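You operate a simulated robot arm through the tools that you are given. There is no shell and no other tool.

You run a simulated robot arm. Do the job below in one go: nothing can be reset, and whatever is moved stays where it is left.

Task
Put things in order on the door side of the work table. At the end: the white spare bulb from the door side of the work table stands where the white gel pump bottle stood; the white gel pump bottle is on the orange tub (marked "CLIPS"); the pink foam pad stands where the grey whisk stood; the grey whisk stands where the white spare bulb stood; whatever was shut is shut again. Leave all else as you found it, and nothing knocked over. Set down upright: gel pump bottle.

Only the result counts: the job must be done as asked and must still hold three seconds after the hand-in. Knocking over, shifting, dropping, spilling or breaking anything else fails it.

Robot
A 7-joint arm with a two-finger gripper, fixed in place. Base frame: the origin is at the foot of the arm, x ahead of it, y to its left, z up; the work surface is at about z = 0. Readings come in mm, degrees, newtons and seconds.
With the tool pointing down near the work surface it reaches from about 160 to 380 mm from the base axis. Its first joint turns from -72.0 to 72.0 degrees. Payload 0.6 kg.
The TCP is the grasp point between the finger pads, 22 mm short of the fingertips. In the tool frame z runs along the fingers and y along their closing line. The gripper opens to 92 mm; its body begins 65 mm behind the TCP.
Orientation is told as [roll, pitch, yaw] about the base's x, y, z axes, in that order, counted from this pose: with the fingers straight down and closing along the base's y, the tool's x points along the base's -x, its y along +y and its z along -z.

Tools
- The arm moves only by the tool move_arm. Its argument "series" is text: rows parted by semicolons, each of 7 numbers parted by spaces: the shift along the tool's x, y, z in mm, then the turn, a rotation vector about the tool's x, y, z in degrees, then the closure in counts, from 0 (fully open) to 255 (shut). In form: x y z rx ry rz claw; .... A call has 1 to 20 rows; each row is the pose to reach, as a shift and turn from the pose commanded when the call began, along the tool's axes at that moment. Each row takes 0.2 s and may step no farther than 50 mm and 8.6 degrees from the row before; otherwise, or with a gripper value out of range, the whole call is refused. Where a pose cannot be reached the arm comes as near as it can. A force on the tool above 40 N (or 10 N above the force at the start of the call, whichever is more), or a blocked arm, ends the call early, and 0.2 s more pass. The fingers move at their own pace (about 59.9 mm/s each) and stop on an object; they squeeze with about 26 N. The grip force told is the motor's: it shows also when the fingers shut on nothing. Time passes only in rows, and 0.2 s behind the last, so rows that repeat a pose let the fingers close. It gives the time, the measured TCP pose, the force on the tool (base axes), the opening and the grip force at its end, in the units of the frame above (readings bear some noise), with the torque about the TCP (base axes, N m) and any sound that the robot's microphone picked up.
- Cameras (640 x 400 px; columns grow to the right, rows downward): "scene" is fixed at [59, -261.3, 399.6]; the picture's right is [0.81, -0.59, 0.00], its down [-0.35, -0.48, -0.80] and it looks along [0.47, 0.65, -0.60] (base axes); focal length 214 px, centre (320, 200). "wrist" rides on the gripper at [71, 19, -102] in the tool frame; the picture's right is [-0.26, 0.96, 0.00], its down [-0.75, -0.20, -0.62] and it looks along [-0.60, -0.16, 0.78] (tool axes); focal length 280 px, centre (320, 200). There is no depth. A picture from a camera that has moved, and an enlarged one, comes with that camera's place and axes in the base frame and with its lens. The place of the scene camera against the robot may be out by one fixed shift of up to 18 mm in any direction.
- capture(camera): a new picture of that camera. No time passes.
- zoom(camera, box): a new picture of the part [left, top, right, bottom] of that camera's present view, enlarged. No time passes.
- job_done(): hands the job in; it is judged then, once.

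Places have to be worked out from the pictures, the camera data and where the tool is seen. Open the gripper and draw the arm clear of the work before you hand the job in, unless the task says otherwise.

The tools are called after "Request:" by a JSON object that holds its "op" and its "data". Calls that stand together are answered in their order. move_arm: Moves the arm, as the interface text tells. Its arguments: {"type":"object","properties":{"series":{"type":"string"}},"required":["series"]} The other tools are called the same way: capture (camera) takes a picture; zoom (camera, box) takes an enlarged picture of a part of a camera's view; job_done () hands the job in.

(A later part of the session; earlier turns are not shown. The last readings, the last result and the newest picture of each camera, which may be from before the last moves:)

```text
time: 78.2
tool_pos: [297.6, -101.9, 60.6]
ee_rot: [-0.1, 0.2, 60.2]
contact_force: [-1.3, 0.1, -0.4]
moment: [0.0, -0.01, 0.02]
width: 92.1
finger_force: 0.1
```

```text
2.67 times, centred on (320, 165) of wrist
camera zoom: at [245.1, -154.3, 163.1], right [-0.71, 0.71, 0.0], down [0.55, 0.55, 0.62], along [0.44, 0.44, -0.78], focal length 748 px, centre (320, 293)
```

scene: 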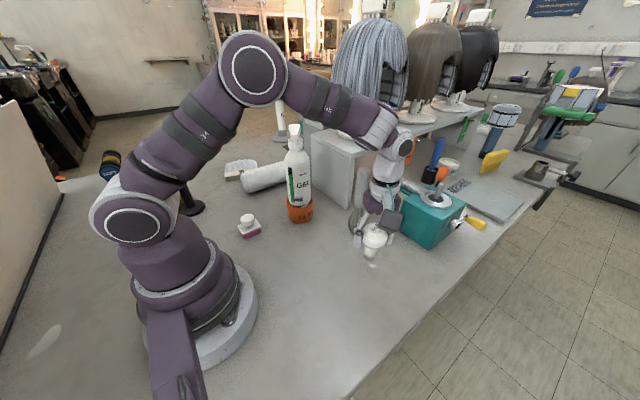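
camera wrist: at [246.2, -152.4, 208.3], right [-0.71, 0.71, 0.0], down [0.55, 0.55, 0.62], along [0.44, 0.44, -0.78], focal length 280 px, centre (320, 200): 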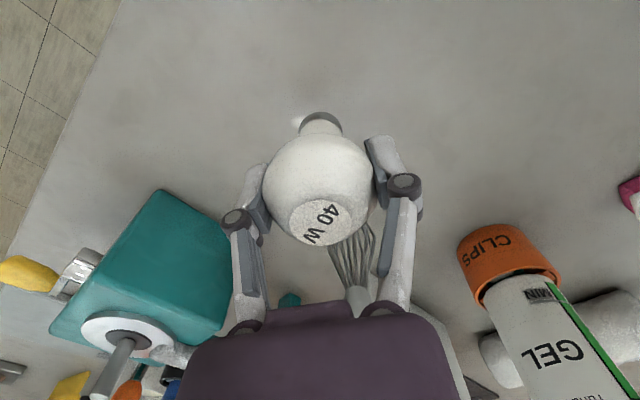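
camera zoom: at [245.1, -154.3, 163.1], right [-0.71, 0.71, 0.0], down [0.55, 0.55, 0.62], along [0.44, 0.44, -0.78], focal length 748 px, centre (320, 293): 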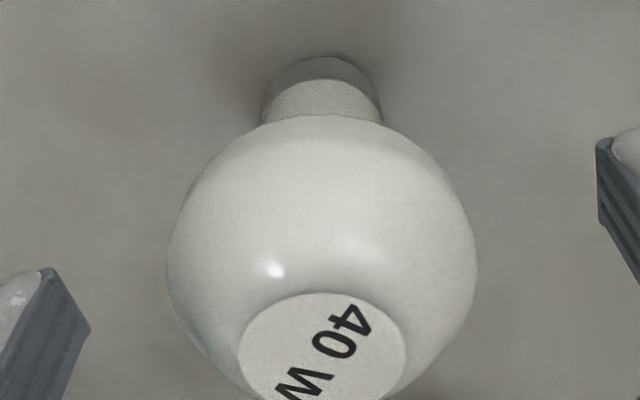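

The bulb stands free and upright. I rise straight to z≈140 (clear of the bulb's top) and look toward the whisk.

Request:
{"op": "move_arm", "data": {"series": "0 0 -4 0 0 0 0; 0 0 -12 0 0 0 0; 0 0 -22 0 0 0 0; 0 0 -32 0 0 0 0; 0 0 -42 0 0 0 0; 0 0 -52 0 0 0 0; 0 0 -62 0 0 0 0; 0 0 -72 0 0 0 0; 0 0 -79 0 0 0 0; 0 0 -79 0 0 0 0"}}

Request:
{"op": "capture", "data": {"camera": "wrist"}}

Request:
{"op": "zoom", "data": {"camera": "wrist", "box": [280, 130, 440, 260]}}

Request:
{"op": "capture", "data": {"camera": "scene"}}

```text
time: 80.4
tool_pos: [295.4, -102.3, 139.1]
ee_rot: [-0.1, 0.2, 60.2]
contact_force: [-0.8, 0.3, -0.1]
moment: [-0.01, 0.01, -0.01]
width: 91.9
finger_force: 0.1
```

```text
taken
camera wrist: at [244.0, -154.6, 242.4], right [-0.71, 0.71, 0.0], down [0.55, 0.55, 0.62], along [0.44, 0.44, -0.78], focal length 280 px, centre (320, 200)
```

wrist: 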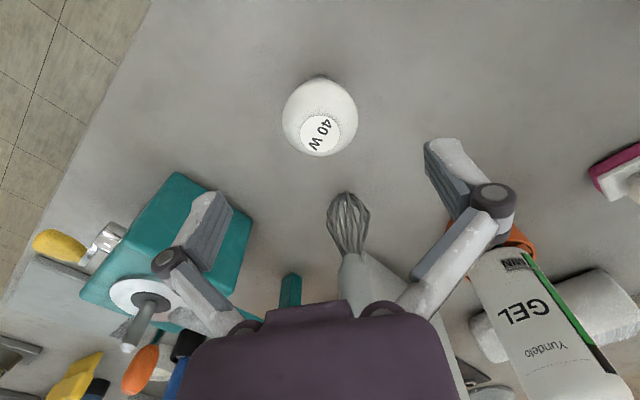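

```text
3.08 times, centred on (360, 195) of wrist
camera zoom: at [244.0, -154.6, 242.4], right [-0.71, 0.71, 0.0], down [0.55, 0.55, 0.62], along [0.44, 0.44, -0.78], focal length 863 px, centre (197, 215)
```

zoom: 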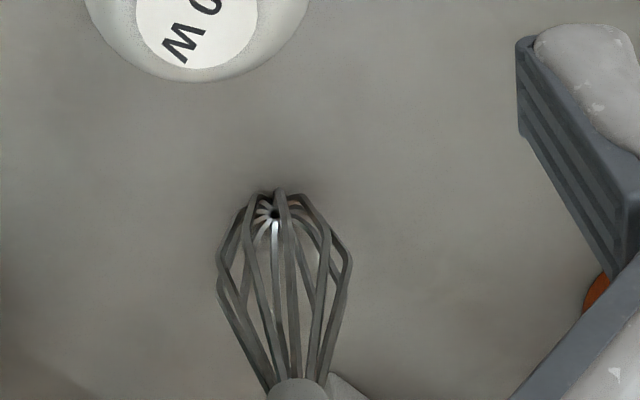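

```text
taken
```

scene: 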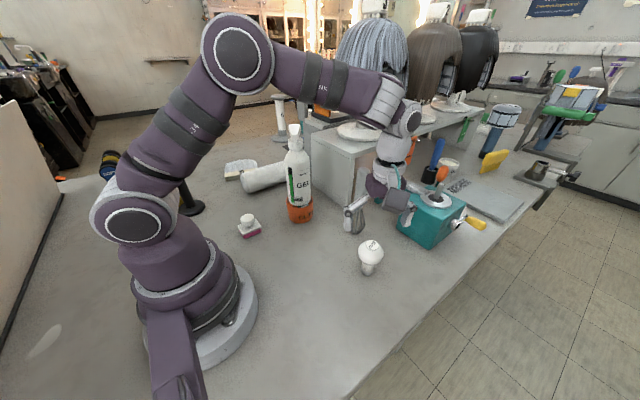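

Whisk is at about (358.4,-1), bulb standing fine behind. I slide at this height toward the whisk handle so the open fingers straddle it, stopping 35 mm short to check.

Request:
{"op": "move_arm", "data": {"series": "-8 0 0 0 0 0 0; -18 -0.5 0 0 0 0 0; -28 -1 0 0 0 0 0; -38 -1.3 0 0 0 0 0; -48 -1.6 0 0 0 0 0; -58 -1.9 0 0 0 0 0; -68 -2.2 0 0 0 0 0; -78 -2.5 0 0 0 0 0; -85 -2.6 0 0 0 0 0; -85 -2.6 0 0 0 0 0"}}

Request:
{"op": "capture", "data": {"camera": "wrist"}}

Request:
{"op": "capture", "data": {"camera": "scene"}}

```text
time: 82.6
tool_pos: [341.7, -28.8, 138.9]
ee_rot: [-0.1, 0.1, 60.2]
contact_force: [-0.3, -0.1, 0.1]
moment: [0.01, 0.0, -0.01]
width: 92.1
finger_force: 0.0
```

```text
taken
camera wrist: at [289.0, -80.7, 241.6], right [-0.71, 0.71, 0.0], down [0.55, 0.55, 0.62], along [0.44, 0.44, -0.78], focal length 280 px, centre (320, 200)
```

wrist: 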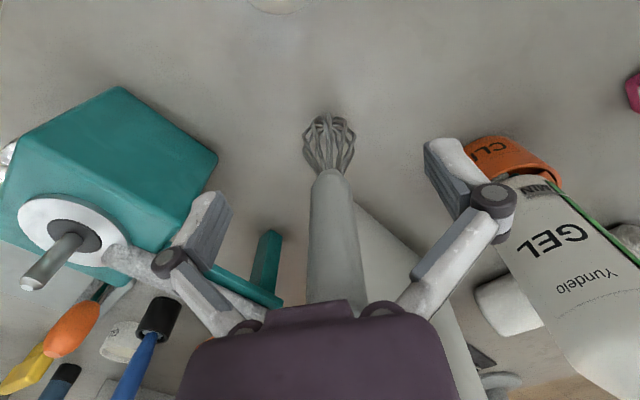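

```text
taken
```

scene: 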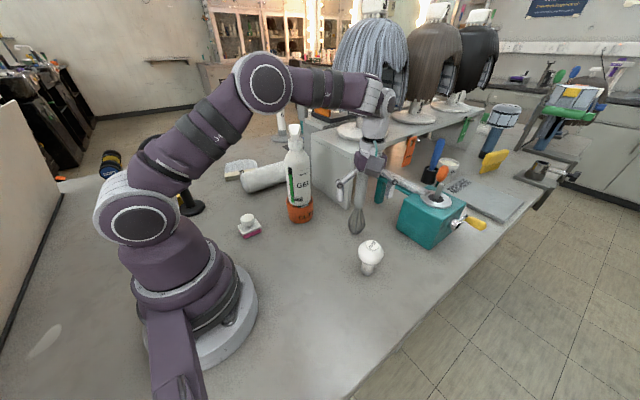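

Alignment with the handle is good. I move the remaining 32 mm so the handle is between the pads.

Request:
{"op": "move_arm", "data": {"series": "-7 -0.2 0 0 0 0 0; -14 -0.4 0 0 0 0 0; -21 -0.6 0 0 0 0 0; -28 -0.7 0 0 0 0 0; -32.5 -0.8 0 0 0 0 0; -32.5 -0.8 0 0 0 0 0"}}

Request:
{"op": "capture", "data": {"camera": "wrist"}}

Request:
{"op": "zoom", "data": {"camera": "scene", "box": [310, 120, 430, 250]}}

```text
time: 84.0
tool_pos: [358.3, -1.9, 140.5]
ee_rot: [-0.1, 0.1, 60.3]
contact_force: [-0.5, 0.5, 0.5]
moment: [0.03, -0.02, 0.01]
width: 92.0
finger_force: 0.1
```

```text
taken
camera wrist: at [305.6, -54.0, 241.5], right [-0.71, 0.71, 0.0], down [0.55, 0.55, 0.62], along [0.44, 0.44, -0.78], focal length 280 px, centre (320, 200)
```

wrist: 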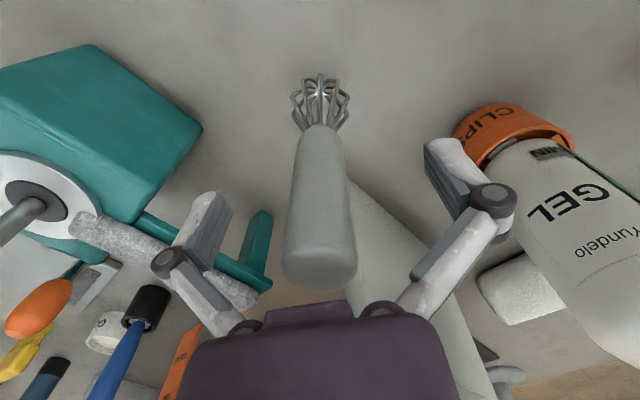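

```text
3.08 times, centred on (370, 185) of scene
camera zoom: at [59.0, -261.3, 399.6], right [0.81, -0.59, 0.0], down [-0.35, -0.48, -0.8], along [0.47, 0.65, -0.6], focal length 660 px, centre (166, 246)
```

zoom: 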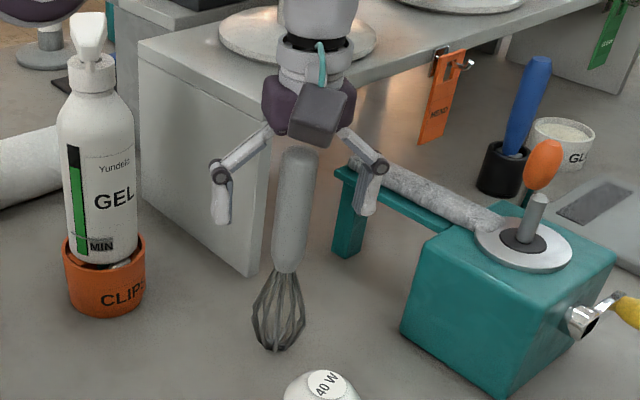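

The handle is centred between the pads. I close on it.

Request:
{"op": "move_arm", "data": {"series": "0 0 0 0 0 0 80; 0 0 0 0 0 0 130; 0 0 0 0 0 0 160; 0 0 0 0 0 0 175; 0 0 0 0 0 0 190; 0 0 0 0 0 0 210; 0 0 0 0 0 0 255; 0 0 0 0 0 0 255; 0 0 0 0 0 0 255"}}

Request:
{"op": "capture", "data": {"camera": "wrist"}}

Request:
{"op": "zoom", "data": {"camera": "scene", "box": [310, 120, 430, 250]}}

```text
time: 86.0
tool_pos: [358.6, -1.9, 138.5]
ee_rot: [-0.1, 0.1, 60.2]
contact_force: [-0.2, 0.3, 1.7]
moment: [-0.04, -0.02, -0.01]
width: 24.3
finger_force: 26.5
```

```text
taken
camera wrist: at [305.5, -54.1, 241.6], right [-0.71, 0.71, 0.0], down [0.55, 0.55, 0.62], along [0.44, 0.44, -0.78], focal length 280 px, centre (320, 200)
```

wrist: 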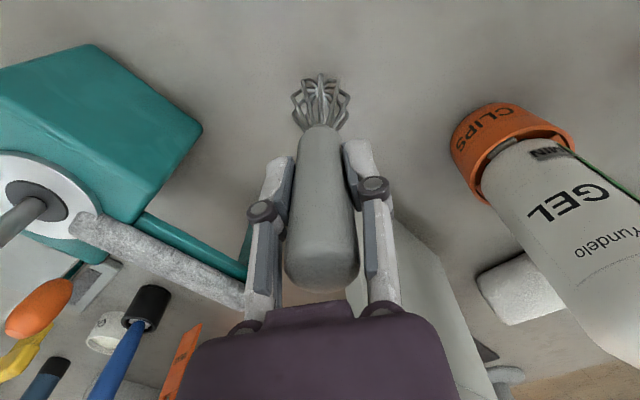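

```text
3.08 times, centred on (370, 185) of scene
camera zoom: at [59.0, -261.3, 399.6], right [0.81, -0.59, 0.0], down [-0.35, -0.48, -0.8], along [0.47, 0.65, -0.6], focal length 660 px, centre (166, 246)
```

zoom: 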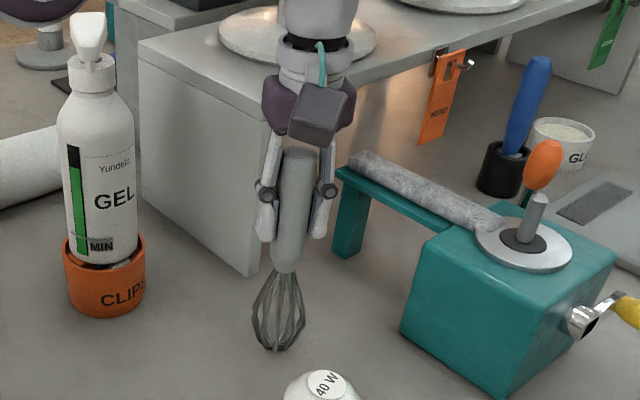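

The whisk handle is held (24.3 mm, 26 N). I lift it and carry it inward, well clear of the bulb and the bottle.

Request:
{"op": "move_arm", "data": {"series": "0 0 -3 0 0 0 255; 0 0 -8 0 0 0 255; 0 0 -15 0 0 0 255; 4.5 8.5 -22 0 0 0 255; 9 17 -30 0 0 0 255; 13.7 25.5 -38 0 0 0 255; 18.3 33.9 -45 0 0 0 255; 25 43.5 -45 0 0 0 255; 31.4 53.3 -45 0 0 0 255; 38 63 -45 0 0 0 255; 44.5 72.7 -45 0 0 0 255; 51 82.4 -45 0 0 0 255; 57.6 92.1 -45 0 0 0 255; 57.6 92.1 -45 0 0 0 255"}}

Request:
{"op": "capture", "data": {"camera": "wrist"}}

Request:
{"op": "capture", "data": {"camera": "scene"}}

```text
time: 89.0
tool_pos: [249.6, -4.8, 184.2]
ee_rot: [-0.1, 0.0, 60.2]
contact_force: [-0.7, -0.4, -0.6]
moment: [0.02, -0.01, -0.02]
width: 24.5
finger_force: 25.9
```

```text
taken
camera wrist: at [197.8, -57.3, 287.2], right [-0.71, 0.71, 0.0], down [0.55, 0.55, 0.62], along [0.44, 0.44, -0.78], focal length 280 px, centre (320, 200)
```

wrist: 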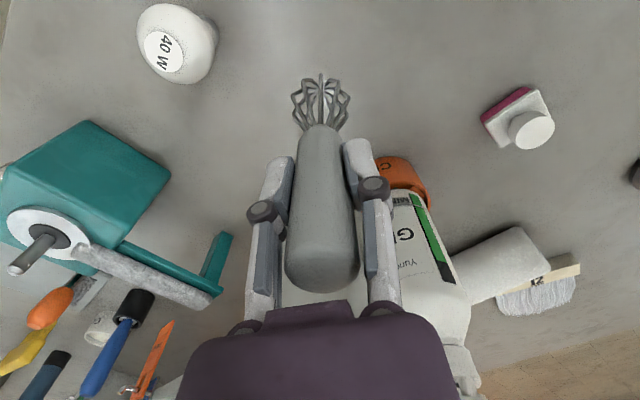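

```text
taken
```

scene: 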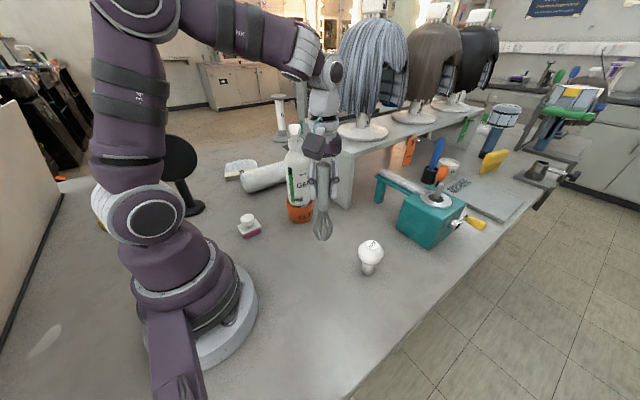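

Whisk hangs straight. I continue on to above the bulb's original spot (138.5,-141).

Request:
{"op": "move_arm", "data": {"series": "8 2.5 0 0 0 0 255; 19 6 0 0 0 0 255; 31 10 0 0 0 0 255; 43 13.5 0 0 0 0 255; 55 17.5 0 0 0 0 255; 66 21 0 0 0 0 255; 77.6 24.6 0 0 0 0 255; 88 25 0 0 0 0 255; 99 25.5 0 0 0 0 255; 110 26 0 0 0 0 255; 121 26.5 0 0 0 0 255; 132 27 0 0 0 0 255; 143 27.5 0 0 0 0 255; 154 28 0 0 0 0 255; 164 28.5 0 0 0 0 255; 173.5 28.9 0 0 0 0 255; 173.5 28.9 0 0 0 0 255"}}

Request:
{"op": "capture", "data": {"camera": "wrist"}}

Request:
{"op": "capture", "data": {"camera": "scene"}}

```text
time: 92.6
tool_pos: [138.0, -141.5, 184.7]
ee_rot: [-0.1, 0.0, 60.2]
contact_force: [0.5, -0.3, -1.6]
moment: [0.0, 0.0, -0.03]
width: 24.8
finger_force: 26.6
```

```text
taken
camera wrist: at [85.1, -194.5, 287.6], right [-0.71, 0.71, 0.0], down [0.55, 0.55, 0.62], along [0.44, 0.44, -0.78], focal length 280 px, centre (320, 200)
```

wrist: 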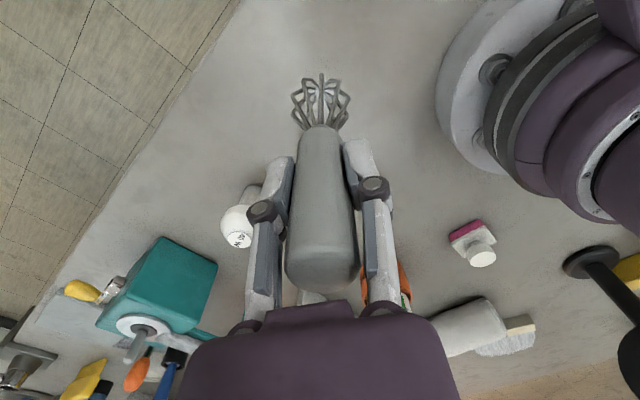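

```text
taken
```

scene: 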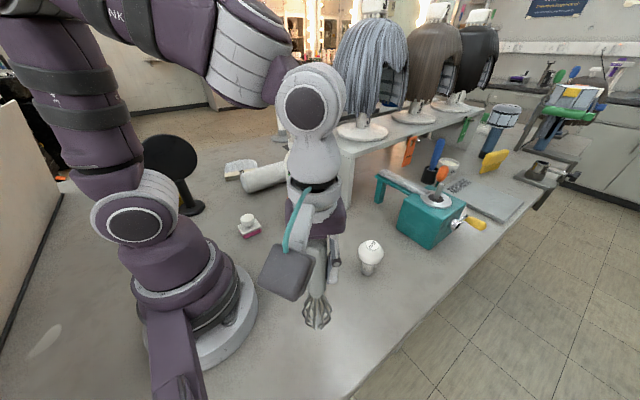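

Over the spot at (138,-141.5). I lower the whisk to about 3 mm above the table.

Request:
{"op": "move_arm", "data": {"series": "0 0 4 0 0 0 255; 0 0 12 0 0 0 255; 0 0 20 0 0 0 255; 0 0 28 0 0 0 255; 0 0 35 0 0 0 255; 0 0 39 0 0 0 255; 0 0 41.5 0 0 0 255; 0 0 41.5 0 0 0 255; 0 0 41.5 0 0 0 255"}}

Request:
{"op": "zoom", "data": {"camera": "scene", "box": [260, 240, 380, 360]}}

Request:
{"op": "zoom", "data": {"camera": "wrist", "box": [250, 50, 390, 180]}}

```text
time: 94.6
tool_pos: [138.3, -141.0, 143.0]
ee_rot: [0.0, 0.1, 60.3]
contact_force: [0.1, -0.5, -0.4]
moment: [-0.01, 0.0, 0.01]
width: 24.5
finger_force: 26.1
```

```text
3.33 times, centred on (320, 300) of scene
camera zoom: at [59.0, -261.3, 399.6], right [0.81, -0.59, 0.0], down [-0.35, -0.48, -0.8], along [0.47, 0.65, -0.6], focal length 715 px, centre (320, -133)
```

zoom: 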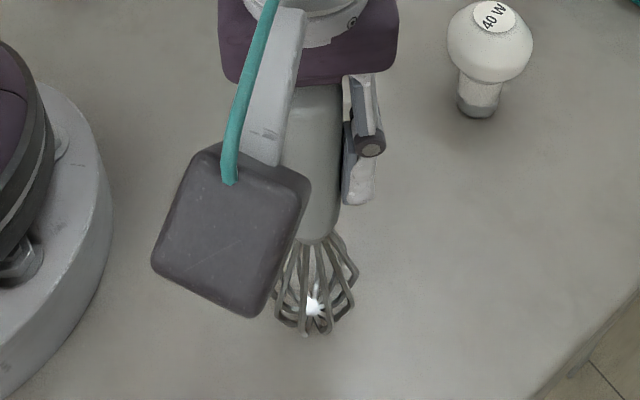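

```text
3.08 times, centred on (320, 115) of wrist
camera zoom: at [85.9, -194.0, 245.8], right [-0.71, 0.71, 0.0], down [0.55, 0.55, 0.62], along [0.44, 0.44, -0.78], focal length 863 px, centre (320, 462)
```

zoom: 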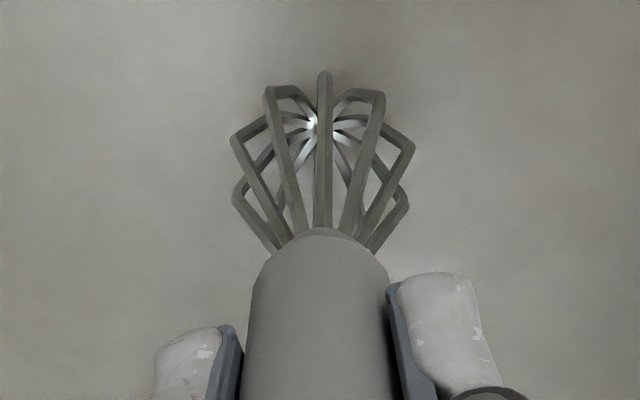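

The whisk hub is within about 2 mm of the bulb's original spot. I lower the last few millimetres in small steps.

Request:
{"op": "move_arm", "data": {"series": "0 0 1 0 0 0 255; 0 0 2 0 0 0 255; 0 0 2.5 0 0 0 255; 0 0 3 0 0 0 255; 0 0 3 0 0 0 255; 0 0 3 0 0 0 255"}}

```text
time: 96.0
tool_pos: [139.4, -141.8, 139.6]
ee_rot: [-0.1, 0.1, 60.2]
contact_force: [0.7, -0.4, -0.2]
moment: [0.02, -0.02, 0.02]
width: 24.8
finger_force: 26.2
```

Request:
{"op": "move_arm", "data": {"series": "0 0 0.3 0 0 0 255; 0 0 0.6 0 0 0 255; 0 0 0.6 0 0 0 255; 0 0 0.6 0 0 0 255"}}

```text
time: 97.0
tool_pos: [139.2, -140.8, 140.8]
ee_rot: [-0.1, 0.0, 60.3]
contact_force: [0.6, 0.3, -1.3]
moment: [0.0, 0.0, -0.01]
width: 24.7
finger_force: 25.6
```

No contact yet; another small step down.

Request:
{"op": "move_arm", "data": {"series": "0 0 0.3 0 0 0 255; 0 0 0.6 0 0 0 255; 0 0 0.6 0 0 0 255; 0 0 0.6 0 0 0 255"}}

```text
time: 98.0
tool_pos: [138.8, -141.9, 138.9]
ee_rot: [0.0, 0.1, 60.2]
contact_force: [0.5, -0.2, -1.1]
moment: [-0.02, -0.03, -0.01]
width: 24.7
finger_force: 25.8
```

Request:
{"op": "move_arm", "data": {"series": "0 0 0.3 0 0 0 255; 0 0 0.6 0 0 0 255; 0 0 0.6 0 0 0 255; 0 0 0.6 0 0 0 255"}}

Request:
{"op": "zoom", "data": {"camera": "scene", "box": [280, 280, 360, 350]}}

```text
time: 99.0
tool_pos: [138.8, -141.8, 138.5]
ee_rot: [0.0, 0.2, 60.3]
contact_force: [0.2, -0.2, 7.5]
moment: [-0.01, -0.03, 0.05]
width: 24.4
finger_force: 26.0
```

```text
5.71 times, centred on (320, 315) of scene
camera zoom: at [59.0, -261.3, 399.6], right [0.81, -0.59, 0.0], down [-0.35, -0.48, -0.8], along [0.47, 0.65, -0.6], focal length 1226 px, centre (320, -457)
```

zoom: 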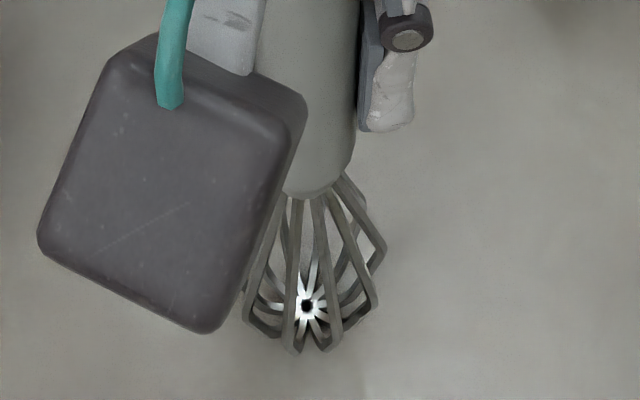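

Clean touch-down (7.5 N, hardly any moment). I release gradually.

Request:
{"op": "move_arm", "data": {"series": "0 0 -0.1 0 0 0 255; 0 0 -0.1 0 0 0 195; 0 0 -0.1 0 0 0 188; 0 0 -0.1 0 0 0 184; 0 0 -0.1 0 0 0 180; 0 0 -0.1 0 0 0 176; 0 0 -0.1 0 0 0 170; 0 0 -0.1 0 0 0 162; 0 0 -0.1 0 0 0 150; 0 0 -0.1 0 0 0 130; 0 0 -0.1 0 0 0 100; 0 0 -0.1 0 0 0 60; 0 0 -0.1 0 0 0 20; 0 0 -0.1 0 0 0 0; 0 0 -0.1 0 0 0 0"}}

Request:
{"op": "capture", "data": {"camera": "wrist"}}

Request:
{"op": "zoom", "data": {"camera": "scene", "box": [240, 220, 400, 350]}}

```text
time: 102.2
tool_pos: [138.2, -141.8, 140.1]
ee_rot: [-0.2, 0.1, 60.2]
contact_force: [-0.1, -0.2, -0.3]
moment: [0.02, 0.01, -0.02]
width: 91.8
finger_force: 0.1
```

```text
taken
camera wrist: at [86.1, -194.2, 241.4], right [-0.71, 0.71, 0.0], down [0.55, 0.55, 0.62], along [0.44, 0.44, -0.78], focal length 280 px, centre (320, 200)
```

wrist: 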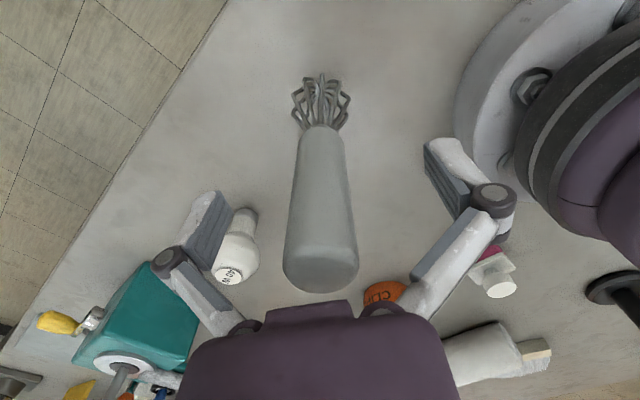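

```text
3.08 times, centred on (320, 285) of scene
camera zoom: at [59.0, -261.3, 399.6], right [0.81, -0.59, 0.0], down [-0.35, -0.48, -0.8], along [0.47, 0.65, -0.6], focal length 660 px, centre (320, -62)
```

zoom: 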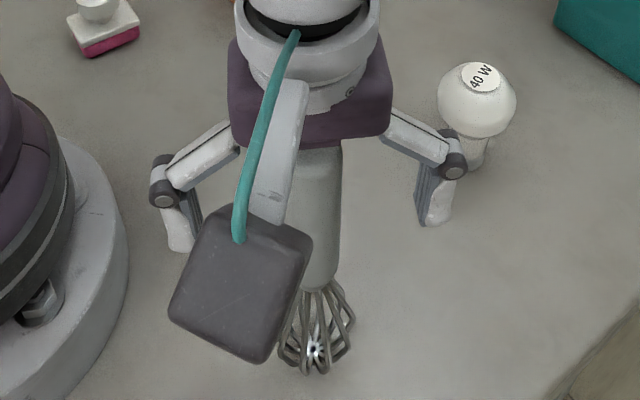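

The whisk stands free and upright. I rise straight above its handle and then move away toward (200,-60).

Request:
{"op": "move_arm", "data": {"series": "0 0 -4 0 0 0 0; 0 0 -13 0 0 0 0; 0 0 -23 0 0 0 0; 0 0 -33 0 0 0 0; 0 0 -43 0 0 0 0; 0 0 -53 0 0 0 0; 0 0 -63 0 0 0 0; 0 0 -72 0 0 0 0; 0 0 -76 0 0 0 0; -6 -1 -76 0 0 0 0; -17 -2 -76 0 0 0 0; -29 -4 -76 0 0 0 0; -41 -5 -76 0 0 0 0; -53 -7 -76 0 0 0 0; -65 -8 -76 0 0 0 0; -77 -10 -76 0 0 0 0; -89 -11.5 -76 0 0 0 0; -101 -13 -76 0 0 0 0; -101 -13 -76 0 0 0 0"}}

Request:
{"op": "capture", "data": {"camera": "scene"}}

Request:
{"op": "capture", "data": {"camera": "wrist"}}

```text
time: 106.2
tool_pos: [200.6, -60.3, 213.6]
ee_rot: [0.0, 0.1, 60.2]
contact_force: [-0.2, -0.6, -0.6]
moment: [0.0, -0.01, -0.03]
width: 92.0
finger_force: 0.1
```

```text
taken
```

scene: 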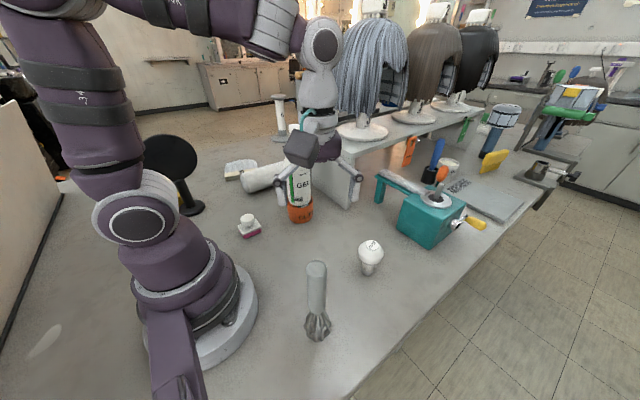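

```text
taken
camera wrist: at [147.2, -113.3, 316.1], right [-0.71, 0.71, 0.0], down [0.55, 0.55, 0.62], along [0.44, 0.44, -0.78], focal length 280 px, centre (320, 200)
```

wrist: 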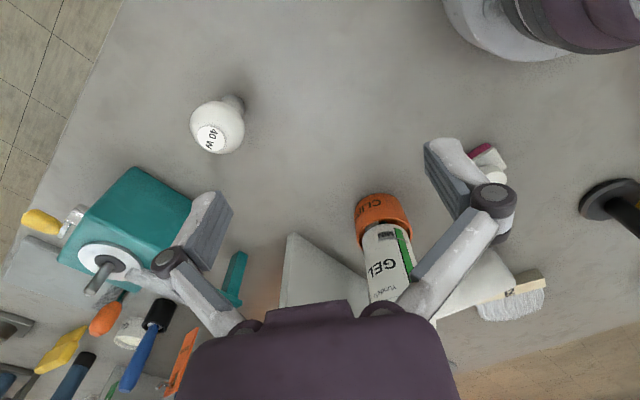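

All good. I move to (212,0,165) and then turn the yaw to -30° for the pad.

Request:
{"op": "move_arm", "data": {"series": "-6 2 5 0 0 0 0; -15 5 12 0 0 0 0; -24 8 20 0 0 0 0; -33 11.5 28 0 0 0 0; -42 14.6 36 0 0 0 0; -51 17.8 43 0 0 0 0; -58 20.2 48.6 0 0 0 0; -58 20.2 48.6 0 0 7 0; -58 20.2 48.6 0 0 14.5 0; -58 20.2 48.6 0 0 22 0; -58 20.2 48.6 0 0 29.5 0; -58 20.2 48.6 0 0 37 0; -58 20.2 48.6 0 0 44.5 0; -58 20.2 48.6 0 0 52 0; -58 20.2 48.6 0 0 59.5 0; -58 20.2 48.6 0 0 67 0; -58 20.2 48.6 0 0 74.5 0; -58 20.2 48.6 0 0 82 0; -58 20.2 48.6 0 0 90 0; -58 20.2 48.6 0 0 90 0"}}

Request:
{"op": "capture", "data": {"camera": "wrist"}}

```text
time: 110.4
tool_pos: [211.2, 0.0, 166.8]
ee_rot: [-0.1, -0.2, -29.9]
contact_force: [-0.6, 0.1, -0.8]
moment: [-0.01, 0.05, 0.03]
width: 91.9
finger_force: 0.0
```

```text
taken
camera wrist: at [158.8, 51.4, 268.8], right [0.71, 0.71, 0.0], down [0.55, -0.55, 0.63], along [0.44, -0.44, -0.78], focal length 280 px, centre (320, 200)
```

wrist: 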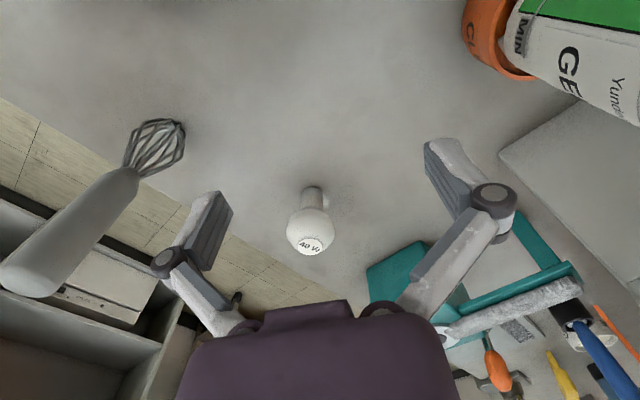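

No contact during the turn. I go to above the pad at (138,160), staying away from the bottle.

Request:
{"op": "move_arm", "data": {"series": "5 3 0 0 0 0 0; 14 10 0 0 0 0 0; 25 17.5 0 0 0 0 0; 36 25.5 0 0 0 0 0; 47 33.3 0 0 0 0 0; 58 41 0 0 0 0 0; 69 49 0 0 0 0 0; 80 56.7 0 0 0 0 0; 89.8 63.6 0 0 0 0 0; 98 69.5 2 0 0 0 0; 107 76 6 0 0 0 0; 116 82.4 10 0 0 0 0; 125 88.8 14 0 0 0 0; 134 95.3 18 0 0 0 0; 143.4 102 20 0 0 0 0; 143.4 102 20 0 0 0 0"}}

Request:
{"op": "capture", "data": {"camera": "wrist"}}

Request:
{"op": "capture", "data": {"camera": "scene"}}

```text
time: 113.8
tool_pos: [137.9, 158.7, 146.0]
ee_rot: [-0.1, -0.2, -29.8]
contact_force: [0.3, 0.2, 1.1]
moment: [0.0, -0.01, 0.01]
width: 91.9
finger_force: 0.0
```

```text
taken
camera wrist: at [85.3, 211.2, 247.6], right [0.71, 0.71, 0.0], down [0.55, -0.55, 0.63], along [0.44, -0.44, -0.78], focal length 280 px, centre (320, 200)
```

wrist: 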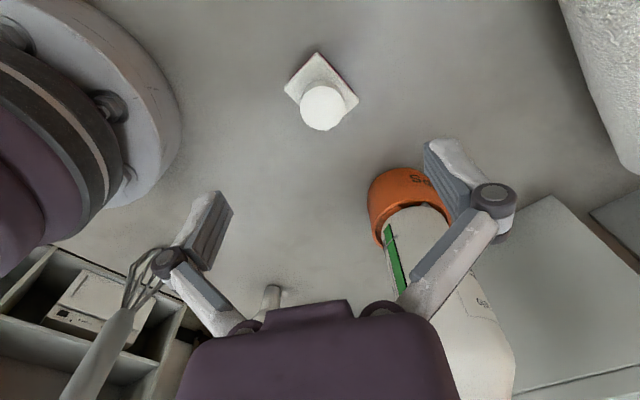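

```text
taken
```

scene: 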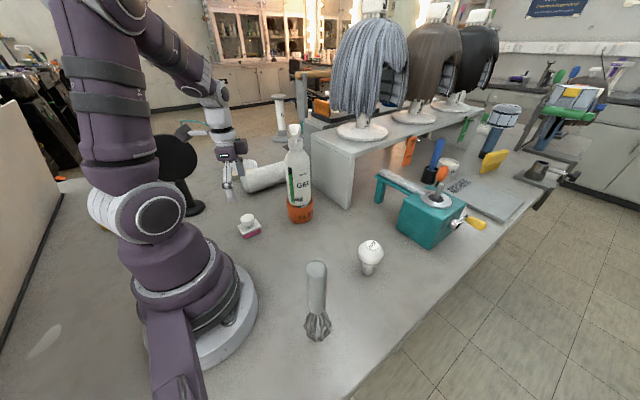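

The knob is nearly under the TCP. I zoom for exact alignment.

Request:
{"op": "zoom", "data": {"camera": "wrist", "box": [260, 40, 380, 140]}}

Request:
{"op": "zoom", "data": {"camera": "scene", "box": [210, 180, 290, 250]}}

```text
4.00 times, centred on (320, 90) of wrist
camera zoom: at [85.3, 211.2, 247.6], right [0.71, 0.71, 0.0], down [0.55, -0.55, 0.63], along [0.44, -0.44, -0.78], focal length 1122 px, centre (320, 640)
```

zoom: 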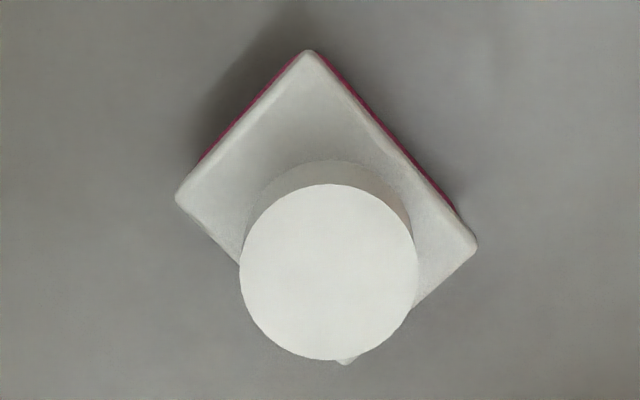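

```text
5.71 times, centred on (250, 215) of scene
camera zoom: at [59.0, -261.3, 399.6], right [0.81, -0.59, 0.0], down [-0.35, -0.48, -0.8], along [0.47, 0.65, -0.6], focal length 1226 px, centre (720, 114)
```

zoom: 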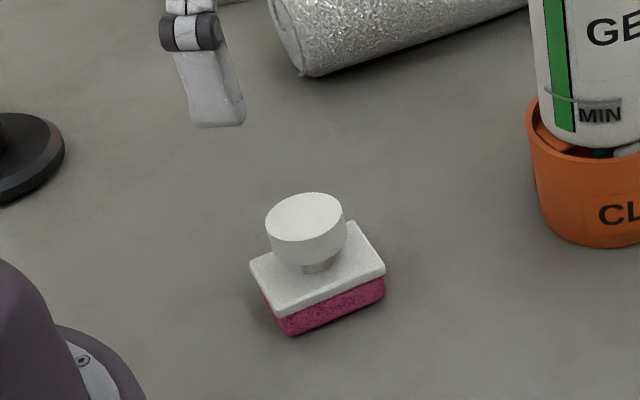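

Knob centre is about 1.7 mm off; diameter about 32 mm, top about z=48. I correct and descend to z≈54, so the fingertips stay above the plate.

Request:
{"op": "move_arm", "data": {"series": "-0.7 0.5 5 0 0 0 0; -1.4 0.9 15 0 0 0 0; -1.4 0.9 26 0 0 0 0; -1.4 0.9 37 0 0 0 0; -1.4 0.9 48 0 0 0 0; -1.4 0.9 59 0 0 0 0; -1.4 0.9 70 0 0 0 0; -1.4 0.9 79 0 0 0 0; -1.4 0.9 86 0 0 0 0; -1.4 0.9 91 0 0 0 0; -1.4 0.9 92 0 0 0 0; -1.4 0.9 92 0 0 0 0"}}

Request:
{"op": "capture", "data": {"camera": "wrist"}}

Request:
{"op": "zoom", "data": {"camera": "scene", "box": [200, 160, 300, 250]}}

```text
time: 116.4
tool_pos: [139.3, 159.3, 53.6]
ee_rot: [0.0, -0.1, -29.8]
contact_force: [0.0, 1.0, -0.8]
moment: [0.0, 0.01, 0.01]
width: 91.9
finger_force: 0.1
```

```text
taken
camera wrist: at [87.0, 210.7, 155.5], right [0.71, 0.71, 0.0], down [0.55, -0.55, 0.63], along [0.44, -0.44, -0.78], focal length 280 px, centre (320, 200)
```

wrist: 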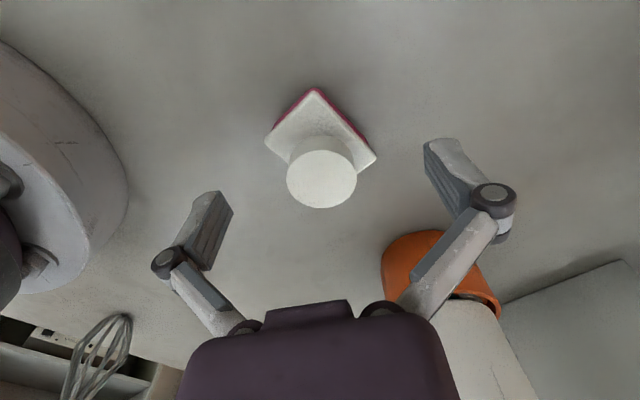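

```text
4.44 times, centred on (250, 205) of scene
camera zoom: at [59.0, -261.3, 399.6], right [0.81, -0.59, 0.0], down [-0.35, -0.48, -0.8], along [0.47, 0.65, -0.6], focal length 953 px, centre (631, 178)
```

zoom: 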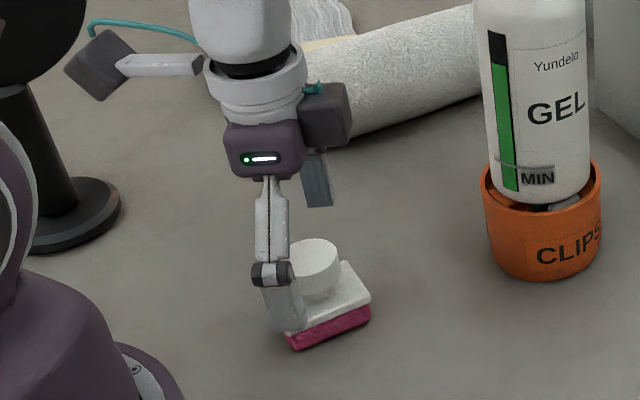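

Knob well centred. I close on it.

Request:
{"op": "move_arm", "data": {"series": "0 0 0 0 0 0 80; 0 0 0 0 0 0 120; 0 0 0 0 0 0 145; 0 0 0 0 0 0 160; 0 0 0 0 0 0 175; 0 0 0 0 0 0 210; 0 0 0 0 0 0 255; 0 0 0 0 0 0 255; 0 0 0 0 0 0 255"}}

Request:
{"op": "zoom", "data": {"camera": "wrist", "box": [220, 70, 420, 240]}}

Request:
{"op": "zoom", "data": {"camera": "scene", "box": [200, 160, 300, 250]}}

```text
time: 118.4
tool_pos: [139.2, 159.1, 53.1]
ee_rot: [-0.1, 0.0, -29.7]
contact_force: [0.4, -0.1, 5.3]
moment: [0.03, 0.03, -0.02]
width: 30.5
finger_force: 26.2
```

```text
2.35 times, centred on (320, 155) of wrist
camera zoom: at [87.0, 210.7, 155.5], right [0.71, 0.71, 0.0], down [0.55, -0.55, 0.63], along [0.44, -0.44, -0.78], focal length 660 px, centre (320, 306)
```

zoom: 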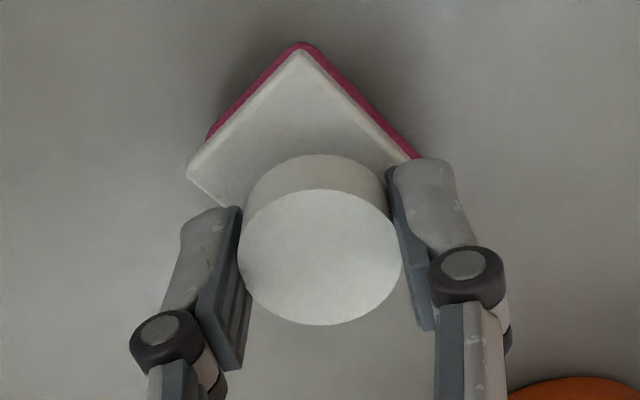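

```text
4.44 times, centred on (250, 205) of scene
camera zoom: at [59.0, -261.3, 399.6], right [0.81, -0.59, 0.0], down [-0.35, -0.48, -0.8], along [0.47, 0.65, -0.6], focal length 953 px, centre (631, 178)
```

zoom: 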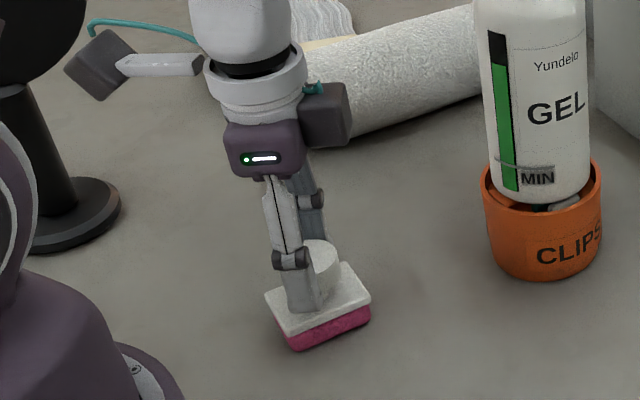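

Gripped at 30.5 mm. I lift a few millimetres to test the hold.

Request:
{"op": "move_arm", "data": {"series": "0 0 -1 0 0 0 255; 0 0 -2.5 0 0 0 255; 0 0 -4 0 0 0 255; 0 0 -6 0 0 0 255; 0 0 -9 0 0 0 255; 0 0 -12 0 0 0 255; 0 0 -12 0 0 0 255; 0 0 -12 0 0 0 255"}}

Request:
{"op": "zoom", "data": {"camera": "wrist", "box": [220, 70, 420, 240]}}

Request:
{"op": "zoom", "data": {"camera": "scene", "box": [200, 160, 300, 250]}}

```text
time: 120.2
tool_pos: [139.5, 158.5, 66.2]
ee_rot: [0.0, -0.1, -29.8]
contact_force: [0.7, -0.5, 0.2]
moment: [0.01, -0.01, -0.02]
width: 30.4
finger_force: 25.7
```

```text
2.35 times, centred on (320, 155) of wrist
camera zoom: at [86.8, 211.5, 167.6], right [0.71, 0.71, 0.0], down [0.55, -0.55, 0.63], along [0.44, -0.44, -0.78], focal length 660 px, centre (320, 306)
```

zoom: 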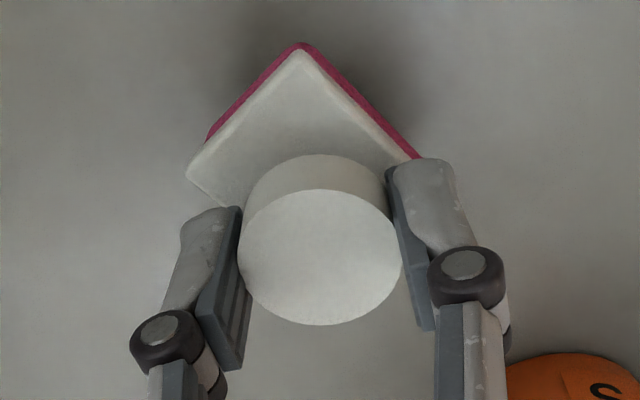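

```text
4.44 times, centred on (250, 205) of scene
camera zoom: at [59.0, -261.3, 399.6], right [0.81, -0.59, 0.0], down [-0.35, -0.48, -0.8], along [0.47, 0.65, -0.6], focal length 953 px, centre (631, 178)
```

zoom: 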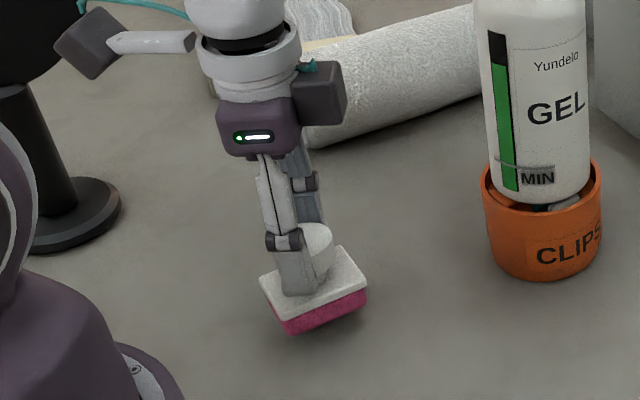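

The pad is held firmly. I lift it to about 40 mm above the table and carry it around inside the tub, toward the whisk's old spot.

Request:
{"op": "move_arm", "data": {"series": "0 0 -8 0 0 0 255; 0 0 -18 0 0 0 255; -2 -1.5 -26 0 0 0 255; -8 -6 -30 0 0 0 255; -17 -12.5 -30 0 0 0 255; -26 -19 -30 0 0 0 255; -35 -25.8 -30 0 0 0 255; -44 -32.4 -30 0 0 0 255; -51.8 -38.2 -30 0 0 0 255; -62 -43.8 -30 0 0 0 255; -72.5 -49.3 -30 0 0 0 255; -83 -54.8 -30 0 0 0 255; -93.5 -60.4 -30 0 0 0 255; -104 -66 -30 0 0 0 255; -114.5 -71.5 -30 0 0 0 255; -125 -77 -30 0 0 0 255; -135.1 -82.5 -30 0 0 0 255; -135.1 -82.5 -30 0 0 0 255"}}

Request:
{"op": "capture", "data": {"camera": "wrist"}}

Request:
{"op": "capture", "data": {"camera": "scene"}}

```text
time: 124.0
tool_pos: [216.4, 21.2, 95.5]
ee_rot: [0.0, 0.0, -29.8]
contact_force: [0.4, 0.1, -0.8]
moment: [-0.02, 0.0, -0.02]
width: 30.4
finger_force: 26.5
```

```text
taken
camera wrist: at [163.2, 72.6, 198.2], right [0.71, 0.71, 0.0], down [0.55, -0.55, 0.63], along [0.44, -0.44, -0.78], focal length 280 px, centre (320, 200)
```

wrist: 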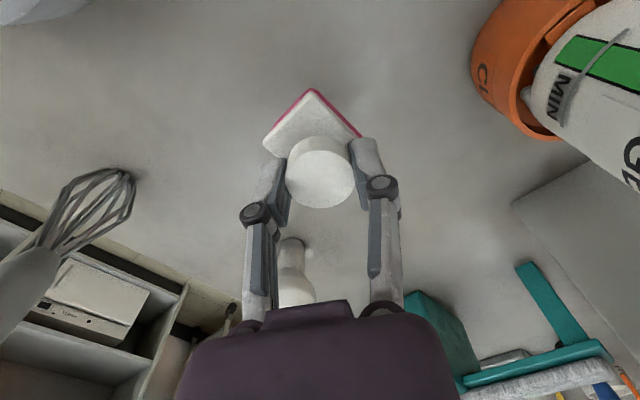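

```text
taken
```

scene: 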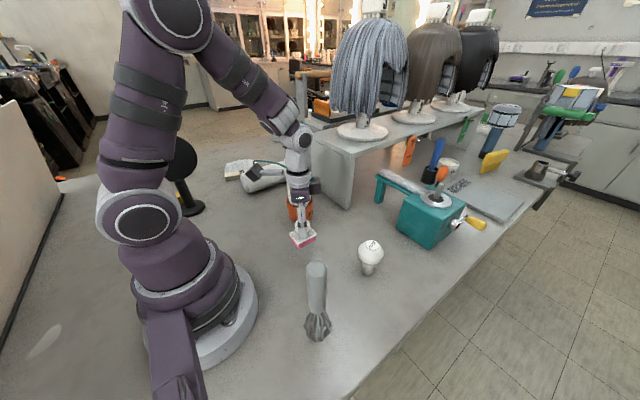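

Steady. I continue to above the whisk's old spot at (358.5,-0.5).

Request:
{"op": "move_arm", "data": {"series": "-8 2.3 0 0 0 0 255; -19 5.5 0 0 0 0 255; -30 8.7 0 0 0 0 255; -41 12 0 0 0 0 255; -52 15 0 0 0 0 255; -63 18.4 0 0 0 0 255; -73 21.3 0 0 0 0 255; -83 24.2 0 0 0 0 255; -91.5 29 0 0 0 0 255; -100 33.8 0 0 0 0 255; -108.5 38.6 0 0 0 0 255; -117 43.5 0 0 0 0 255; -125.5 48.3 0 0 0 0 255; -133.9 53.1 0 0 0 0 255; -133.9 53.1 0 0 0 0 255; -133.9 53.1 0 0 0 0 255"}}

Request:
{"op": "capture", "data": {"camera": "wrist"}}

Request:
{"op": "zoom", "data": {"camera": "scene", "box": [300, 140, 420, 260]}}

```text
time: 127.4
tool_pos: [358.2, 0.2, 95.0]
ee_rot: [-0.1, -0.1, -29.8]
contact_force: [0.7, -0.8, 0.3]
moment: [-0.01, -0.01, 0.02]
width: 30.6
finger_force: 26.2
```

```text
taken
camera wrist: at [305.3, 52.2, 197.8], right [0.71, 0.71, 0.0], down [0.55, -0.55, 0.63], along [0.44, -0.44, -0.78], focal length 280 px, centre (320, 200)
```

wrist: 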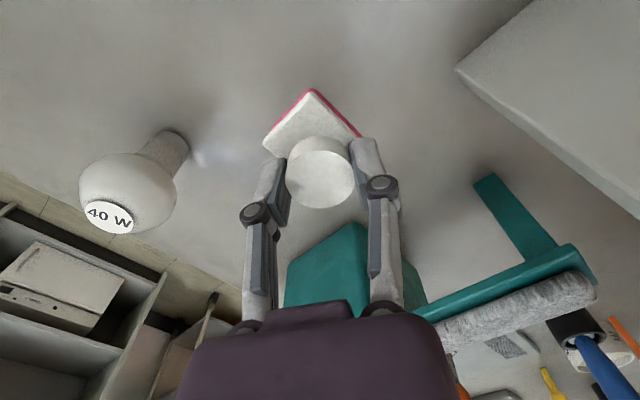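

```text
3.33 times, centred on (360, 200) of scene
camera zoom: at [59.0, -261.3, 399.6], right [0.81, -0.59, 0.0], down [-0.35, -0.48, -0.8], along [0.47, 0.65, -0.6], focal length 715 px, centre (187, 200)
```

zoom: 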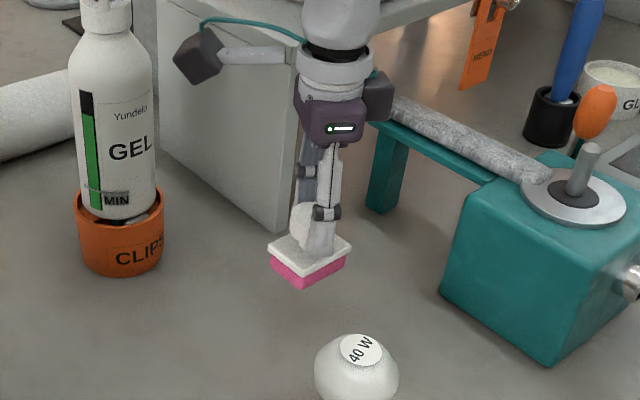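

In position. I lower the pad to about 2 mm above the table.

Request:
{"op": "move_arm", "data": {"series": "0 0 4 0 0 0 255; 0 0 12 0 0 0 255; 0 0 20 0 0 0 255; 0 0 28 0 0 0 255; 0 0 34 0 0 0 255; 0 0 37.5 0 0 0 255; 0 0 39 0 0 0 255; 0 0 39 0 0 0 255; 0 0 39 0 0 0 255"}}

Request:
{"op": "zoom", "data": {"camera": "scene", "box": [310, 180, 410, 260]}}

Request:
{"op": "zoom", "data": {"camera": "wrist", "box": [220, 70, 420, 240]}}

```text
time: 129.4
tool_pos: [357.8, 1.5, 58.0]
ee_rot: [-0.1, -0.1, -29.8]
contact_force: [0.1, -0.2, -0.3]
moment: [0.0, 0.0, 0.01]
width: 30.6
finger_force: 25.8
```

```text
5.00 times, centred on (360, 220) of scene
camera zoom: at [59.0, -261.3, 399.6], right [0.81, -0.59, 0.0], down [-0.35, -0.48, -0.8], along [0.47, 0.65, -0.6], focal length 1072 px, centre (120, 100)
```

zoom: 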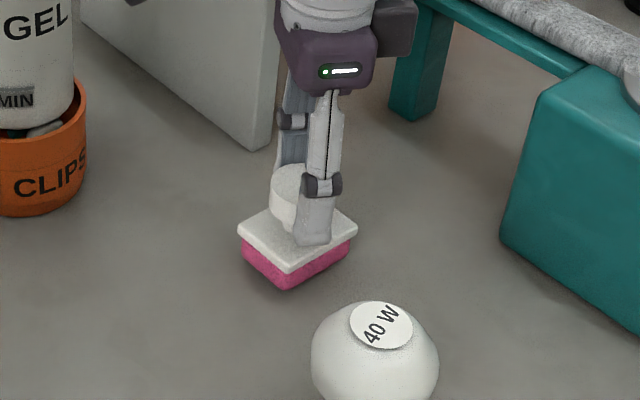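

```text
2.35 times, centred on (320, 155) of wrist
camera zoom: at [305.7, 51.9, 159.6], right [0.71, 0.71, 0.0], down [0.55, -0.55, 0.63], along [0.44, -0.44, -0.78], focal length 660 px, centre (320, 306)
```

zoom: 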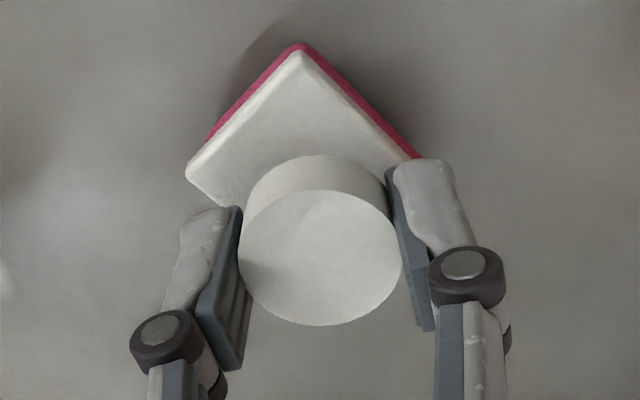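

About 4 mm left. I lower in small steps until the table is felt.

Request:
{"op": "move_arm", "data": {"series": "0 0 1 0 0 0 255; 0 0 2 0 0 0 255; 0 0 2.7 0 0 0 255; 0 0 2.7 0 0 0 255; 0 0 2.7 0 0 0 255"}}

```text
time: 130.6
tool_pos: [359.5, 1.6, 53.7]
ee_rot: [-0.1, -0.1, -29.8]
contact_force: [0.0, 0.2, 0.4]
moment: [0.0, 0.01, 0.0]
width: 30.7
finger_force: 25.6
```

Request:
{"op": "move_arm", "data": {"series": "0 0 0.3 0 0 0 255; 0 0 0.6 0 0 0 255; 0 0 0.6 0 0 0 255; 0 0 0.6 0 0 0 255"}}

```text
time: 131.6
tool_pos: [358.7, 1.2, 53.3]
ee_rot: [-0.1, -0.1, -29.8]
contact_force: [-0.2, 0.7, -0.1]
moment: [0.01, -0.02, -0.02]
width: 30.5
finger_force: 25.8
```

Request:
{"op": "move_arm", "data": {"series": "0 0 0.3 0 0 0 255; 0 0 0.6 0 0 0 255; 0 0 0.6 0 0 0 255; 0 0 0.6 0 0 0 255"}}

```text
time: 132.6
tool_pos: [358.3, 1.1, 53.6]
ee_rot: [-0.1, -0.1, -29.8]
contact_force: [1.1, 1.9, 6.7]
moment: [0.0, -0.07, -0.01]
width: 30.6
finger_force: 25.7
```

Contact at about 7 N. I release the knob gradually.

Request:
{"op": "move_arm", "data": {"series": "0 0 -0.1 0 0 0 255; 0 0 -0.1 0 0 0 178; 0 0 -0.1 0 0 0 170; 0 0 -0.1 0 0 0 165; 0 0 -0.1 0 0 0 160; 0 0 -0.1 0 0 0 154; 0 0 -0.1 0 0 0 146; 0 0 -0.1 0 0 0 135; 0 0 -0.1 0 0 0 120; 0 0 -0.1 0 0 0 100; 0 0 -0.1 0 0 0 70; 0 0 -0.1 0 0 0 35; 0 0 -0.1 0 0 0 0; 0 0 -0.1 0 0 0 0"}}

Request:
{"op": "capture", "data": {"camera": "wrist"}}

Request:
{"op": "zoom", "data": {"camera": "scene", "box": [310, 180, 410, 260]}}

```text
time: 135.6
tool_pos: [358.3, -0.2, 53.6]
ee_rot: [-0.1, -0.1, -29.8]
contact_force: [-0.7, 0.1, 0.2]
moment: [-0.02, 0.02, 0.0]
width: 92.2
finger_force: 0.1
```

```text
taken
camera wrist: at [305.8, 51.5, 155.2], right [0.71, 0.71, 0.0], down [0.55, -0.55, 0.63], along [0.44, -0.44, -0.78], focal length 280 px, centre (320, 200)
```

wrist: 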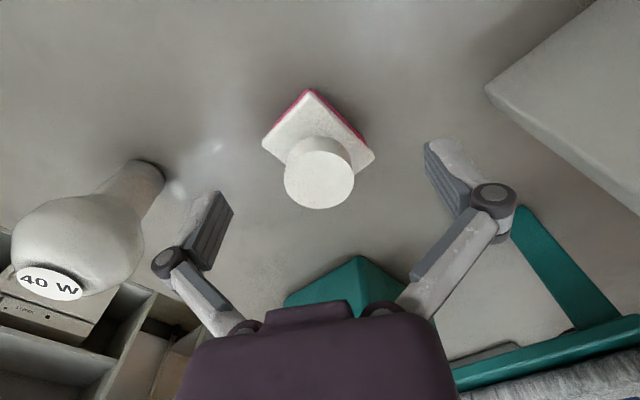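

```text
5.00 times, centred on (360, 220) of scene
camera zoom: at [59.0, -261.3, 399.6], right [0.81, -0.59, 0.0], down [-0.35, -0.48, -0.8], along [0.47, 0.65, -0.6], focal length 1072 px, centre (120, 100)
```

zoom: 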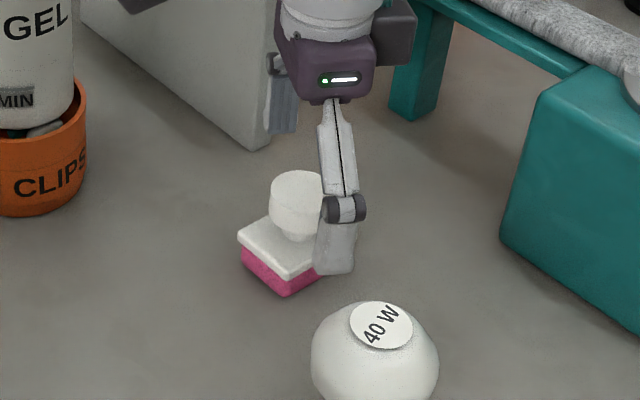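

The pad stands at the whisk's old place. I withdraw straight up and check everything.

Request:
{"op": "move_arm", "data": {"series": "0 0 -4 0 0 0 0; 0 0 -12 0 0 0 0; 0 0 -22 0 0 0 0; 0 0 -32 0 0 0 0; 0 0 -42 0 0 0 0; 0 0 -52 0 0 0 0; 0 0 -62 0 0 0 0; 0 0 -72 0 0 0 0; 0 0 -80 0 0 0 0; 0 0 -80 0 0 0 0"}}

Request:
{"op": "capture", "data": {"camera": "wrist"}}

Request:
{"op": "capture", "data": {"camera": "scene"}}

```text
time: 137.8
tool_pos: [358.2, 0.6, 134.5]
ee_rot: [-0.1, -0.1, -29.9]
contact_force: [-0.3, 0.4, 0.6]
moment: [-0.01, 0.02, -0.01]
width: 92.0
finger_force: 0.1
```

```text
taken
camera wrist: at [305.1, 51.5, 236.2], right [0.71, 0.71, 0.0], down [0.55, -0.55, 0.63], along [0.44, -0.44, -0.78], focal length 280 px, centre (320, 200)
```

wrist: 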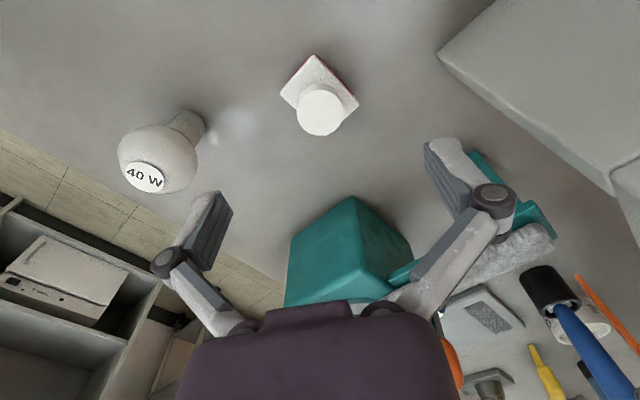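

```text
taken
```

scene: 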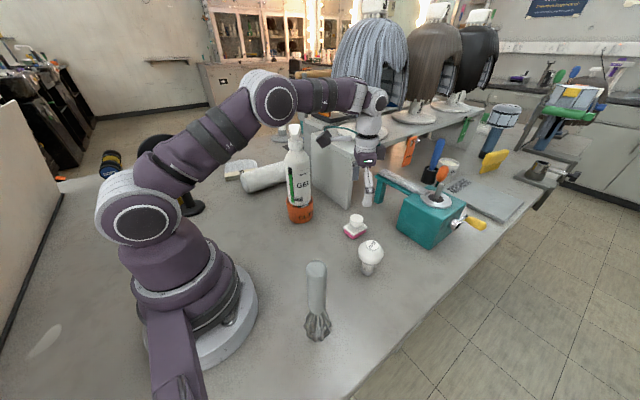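

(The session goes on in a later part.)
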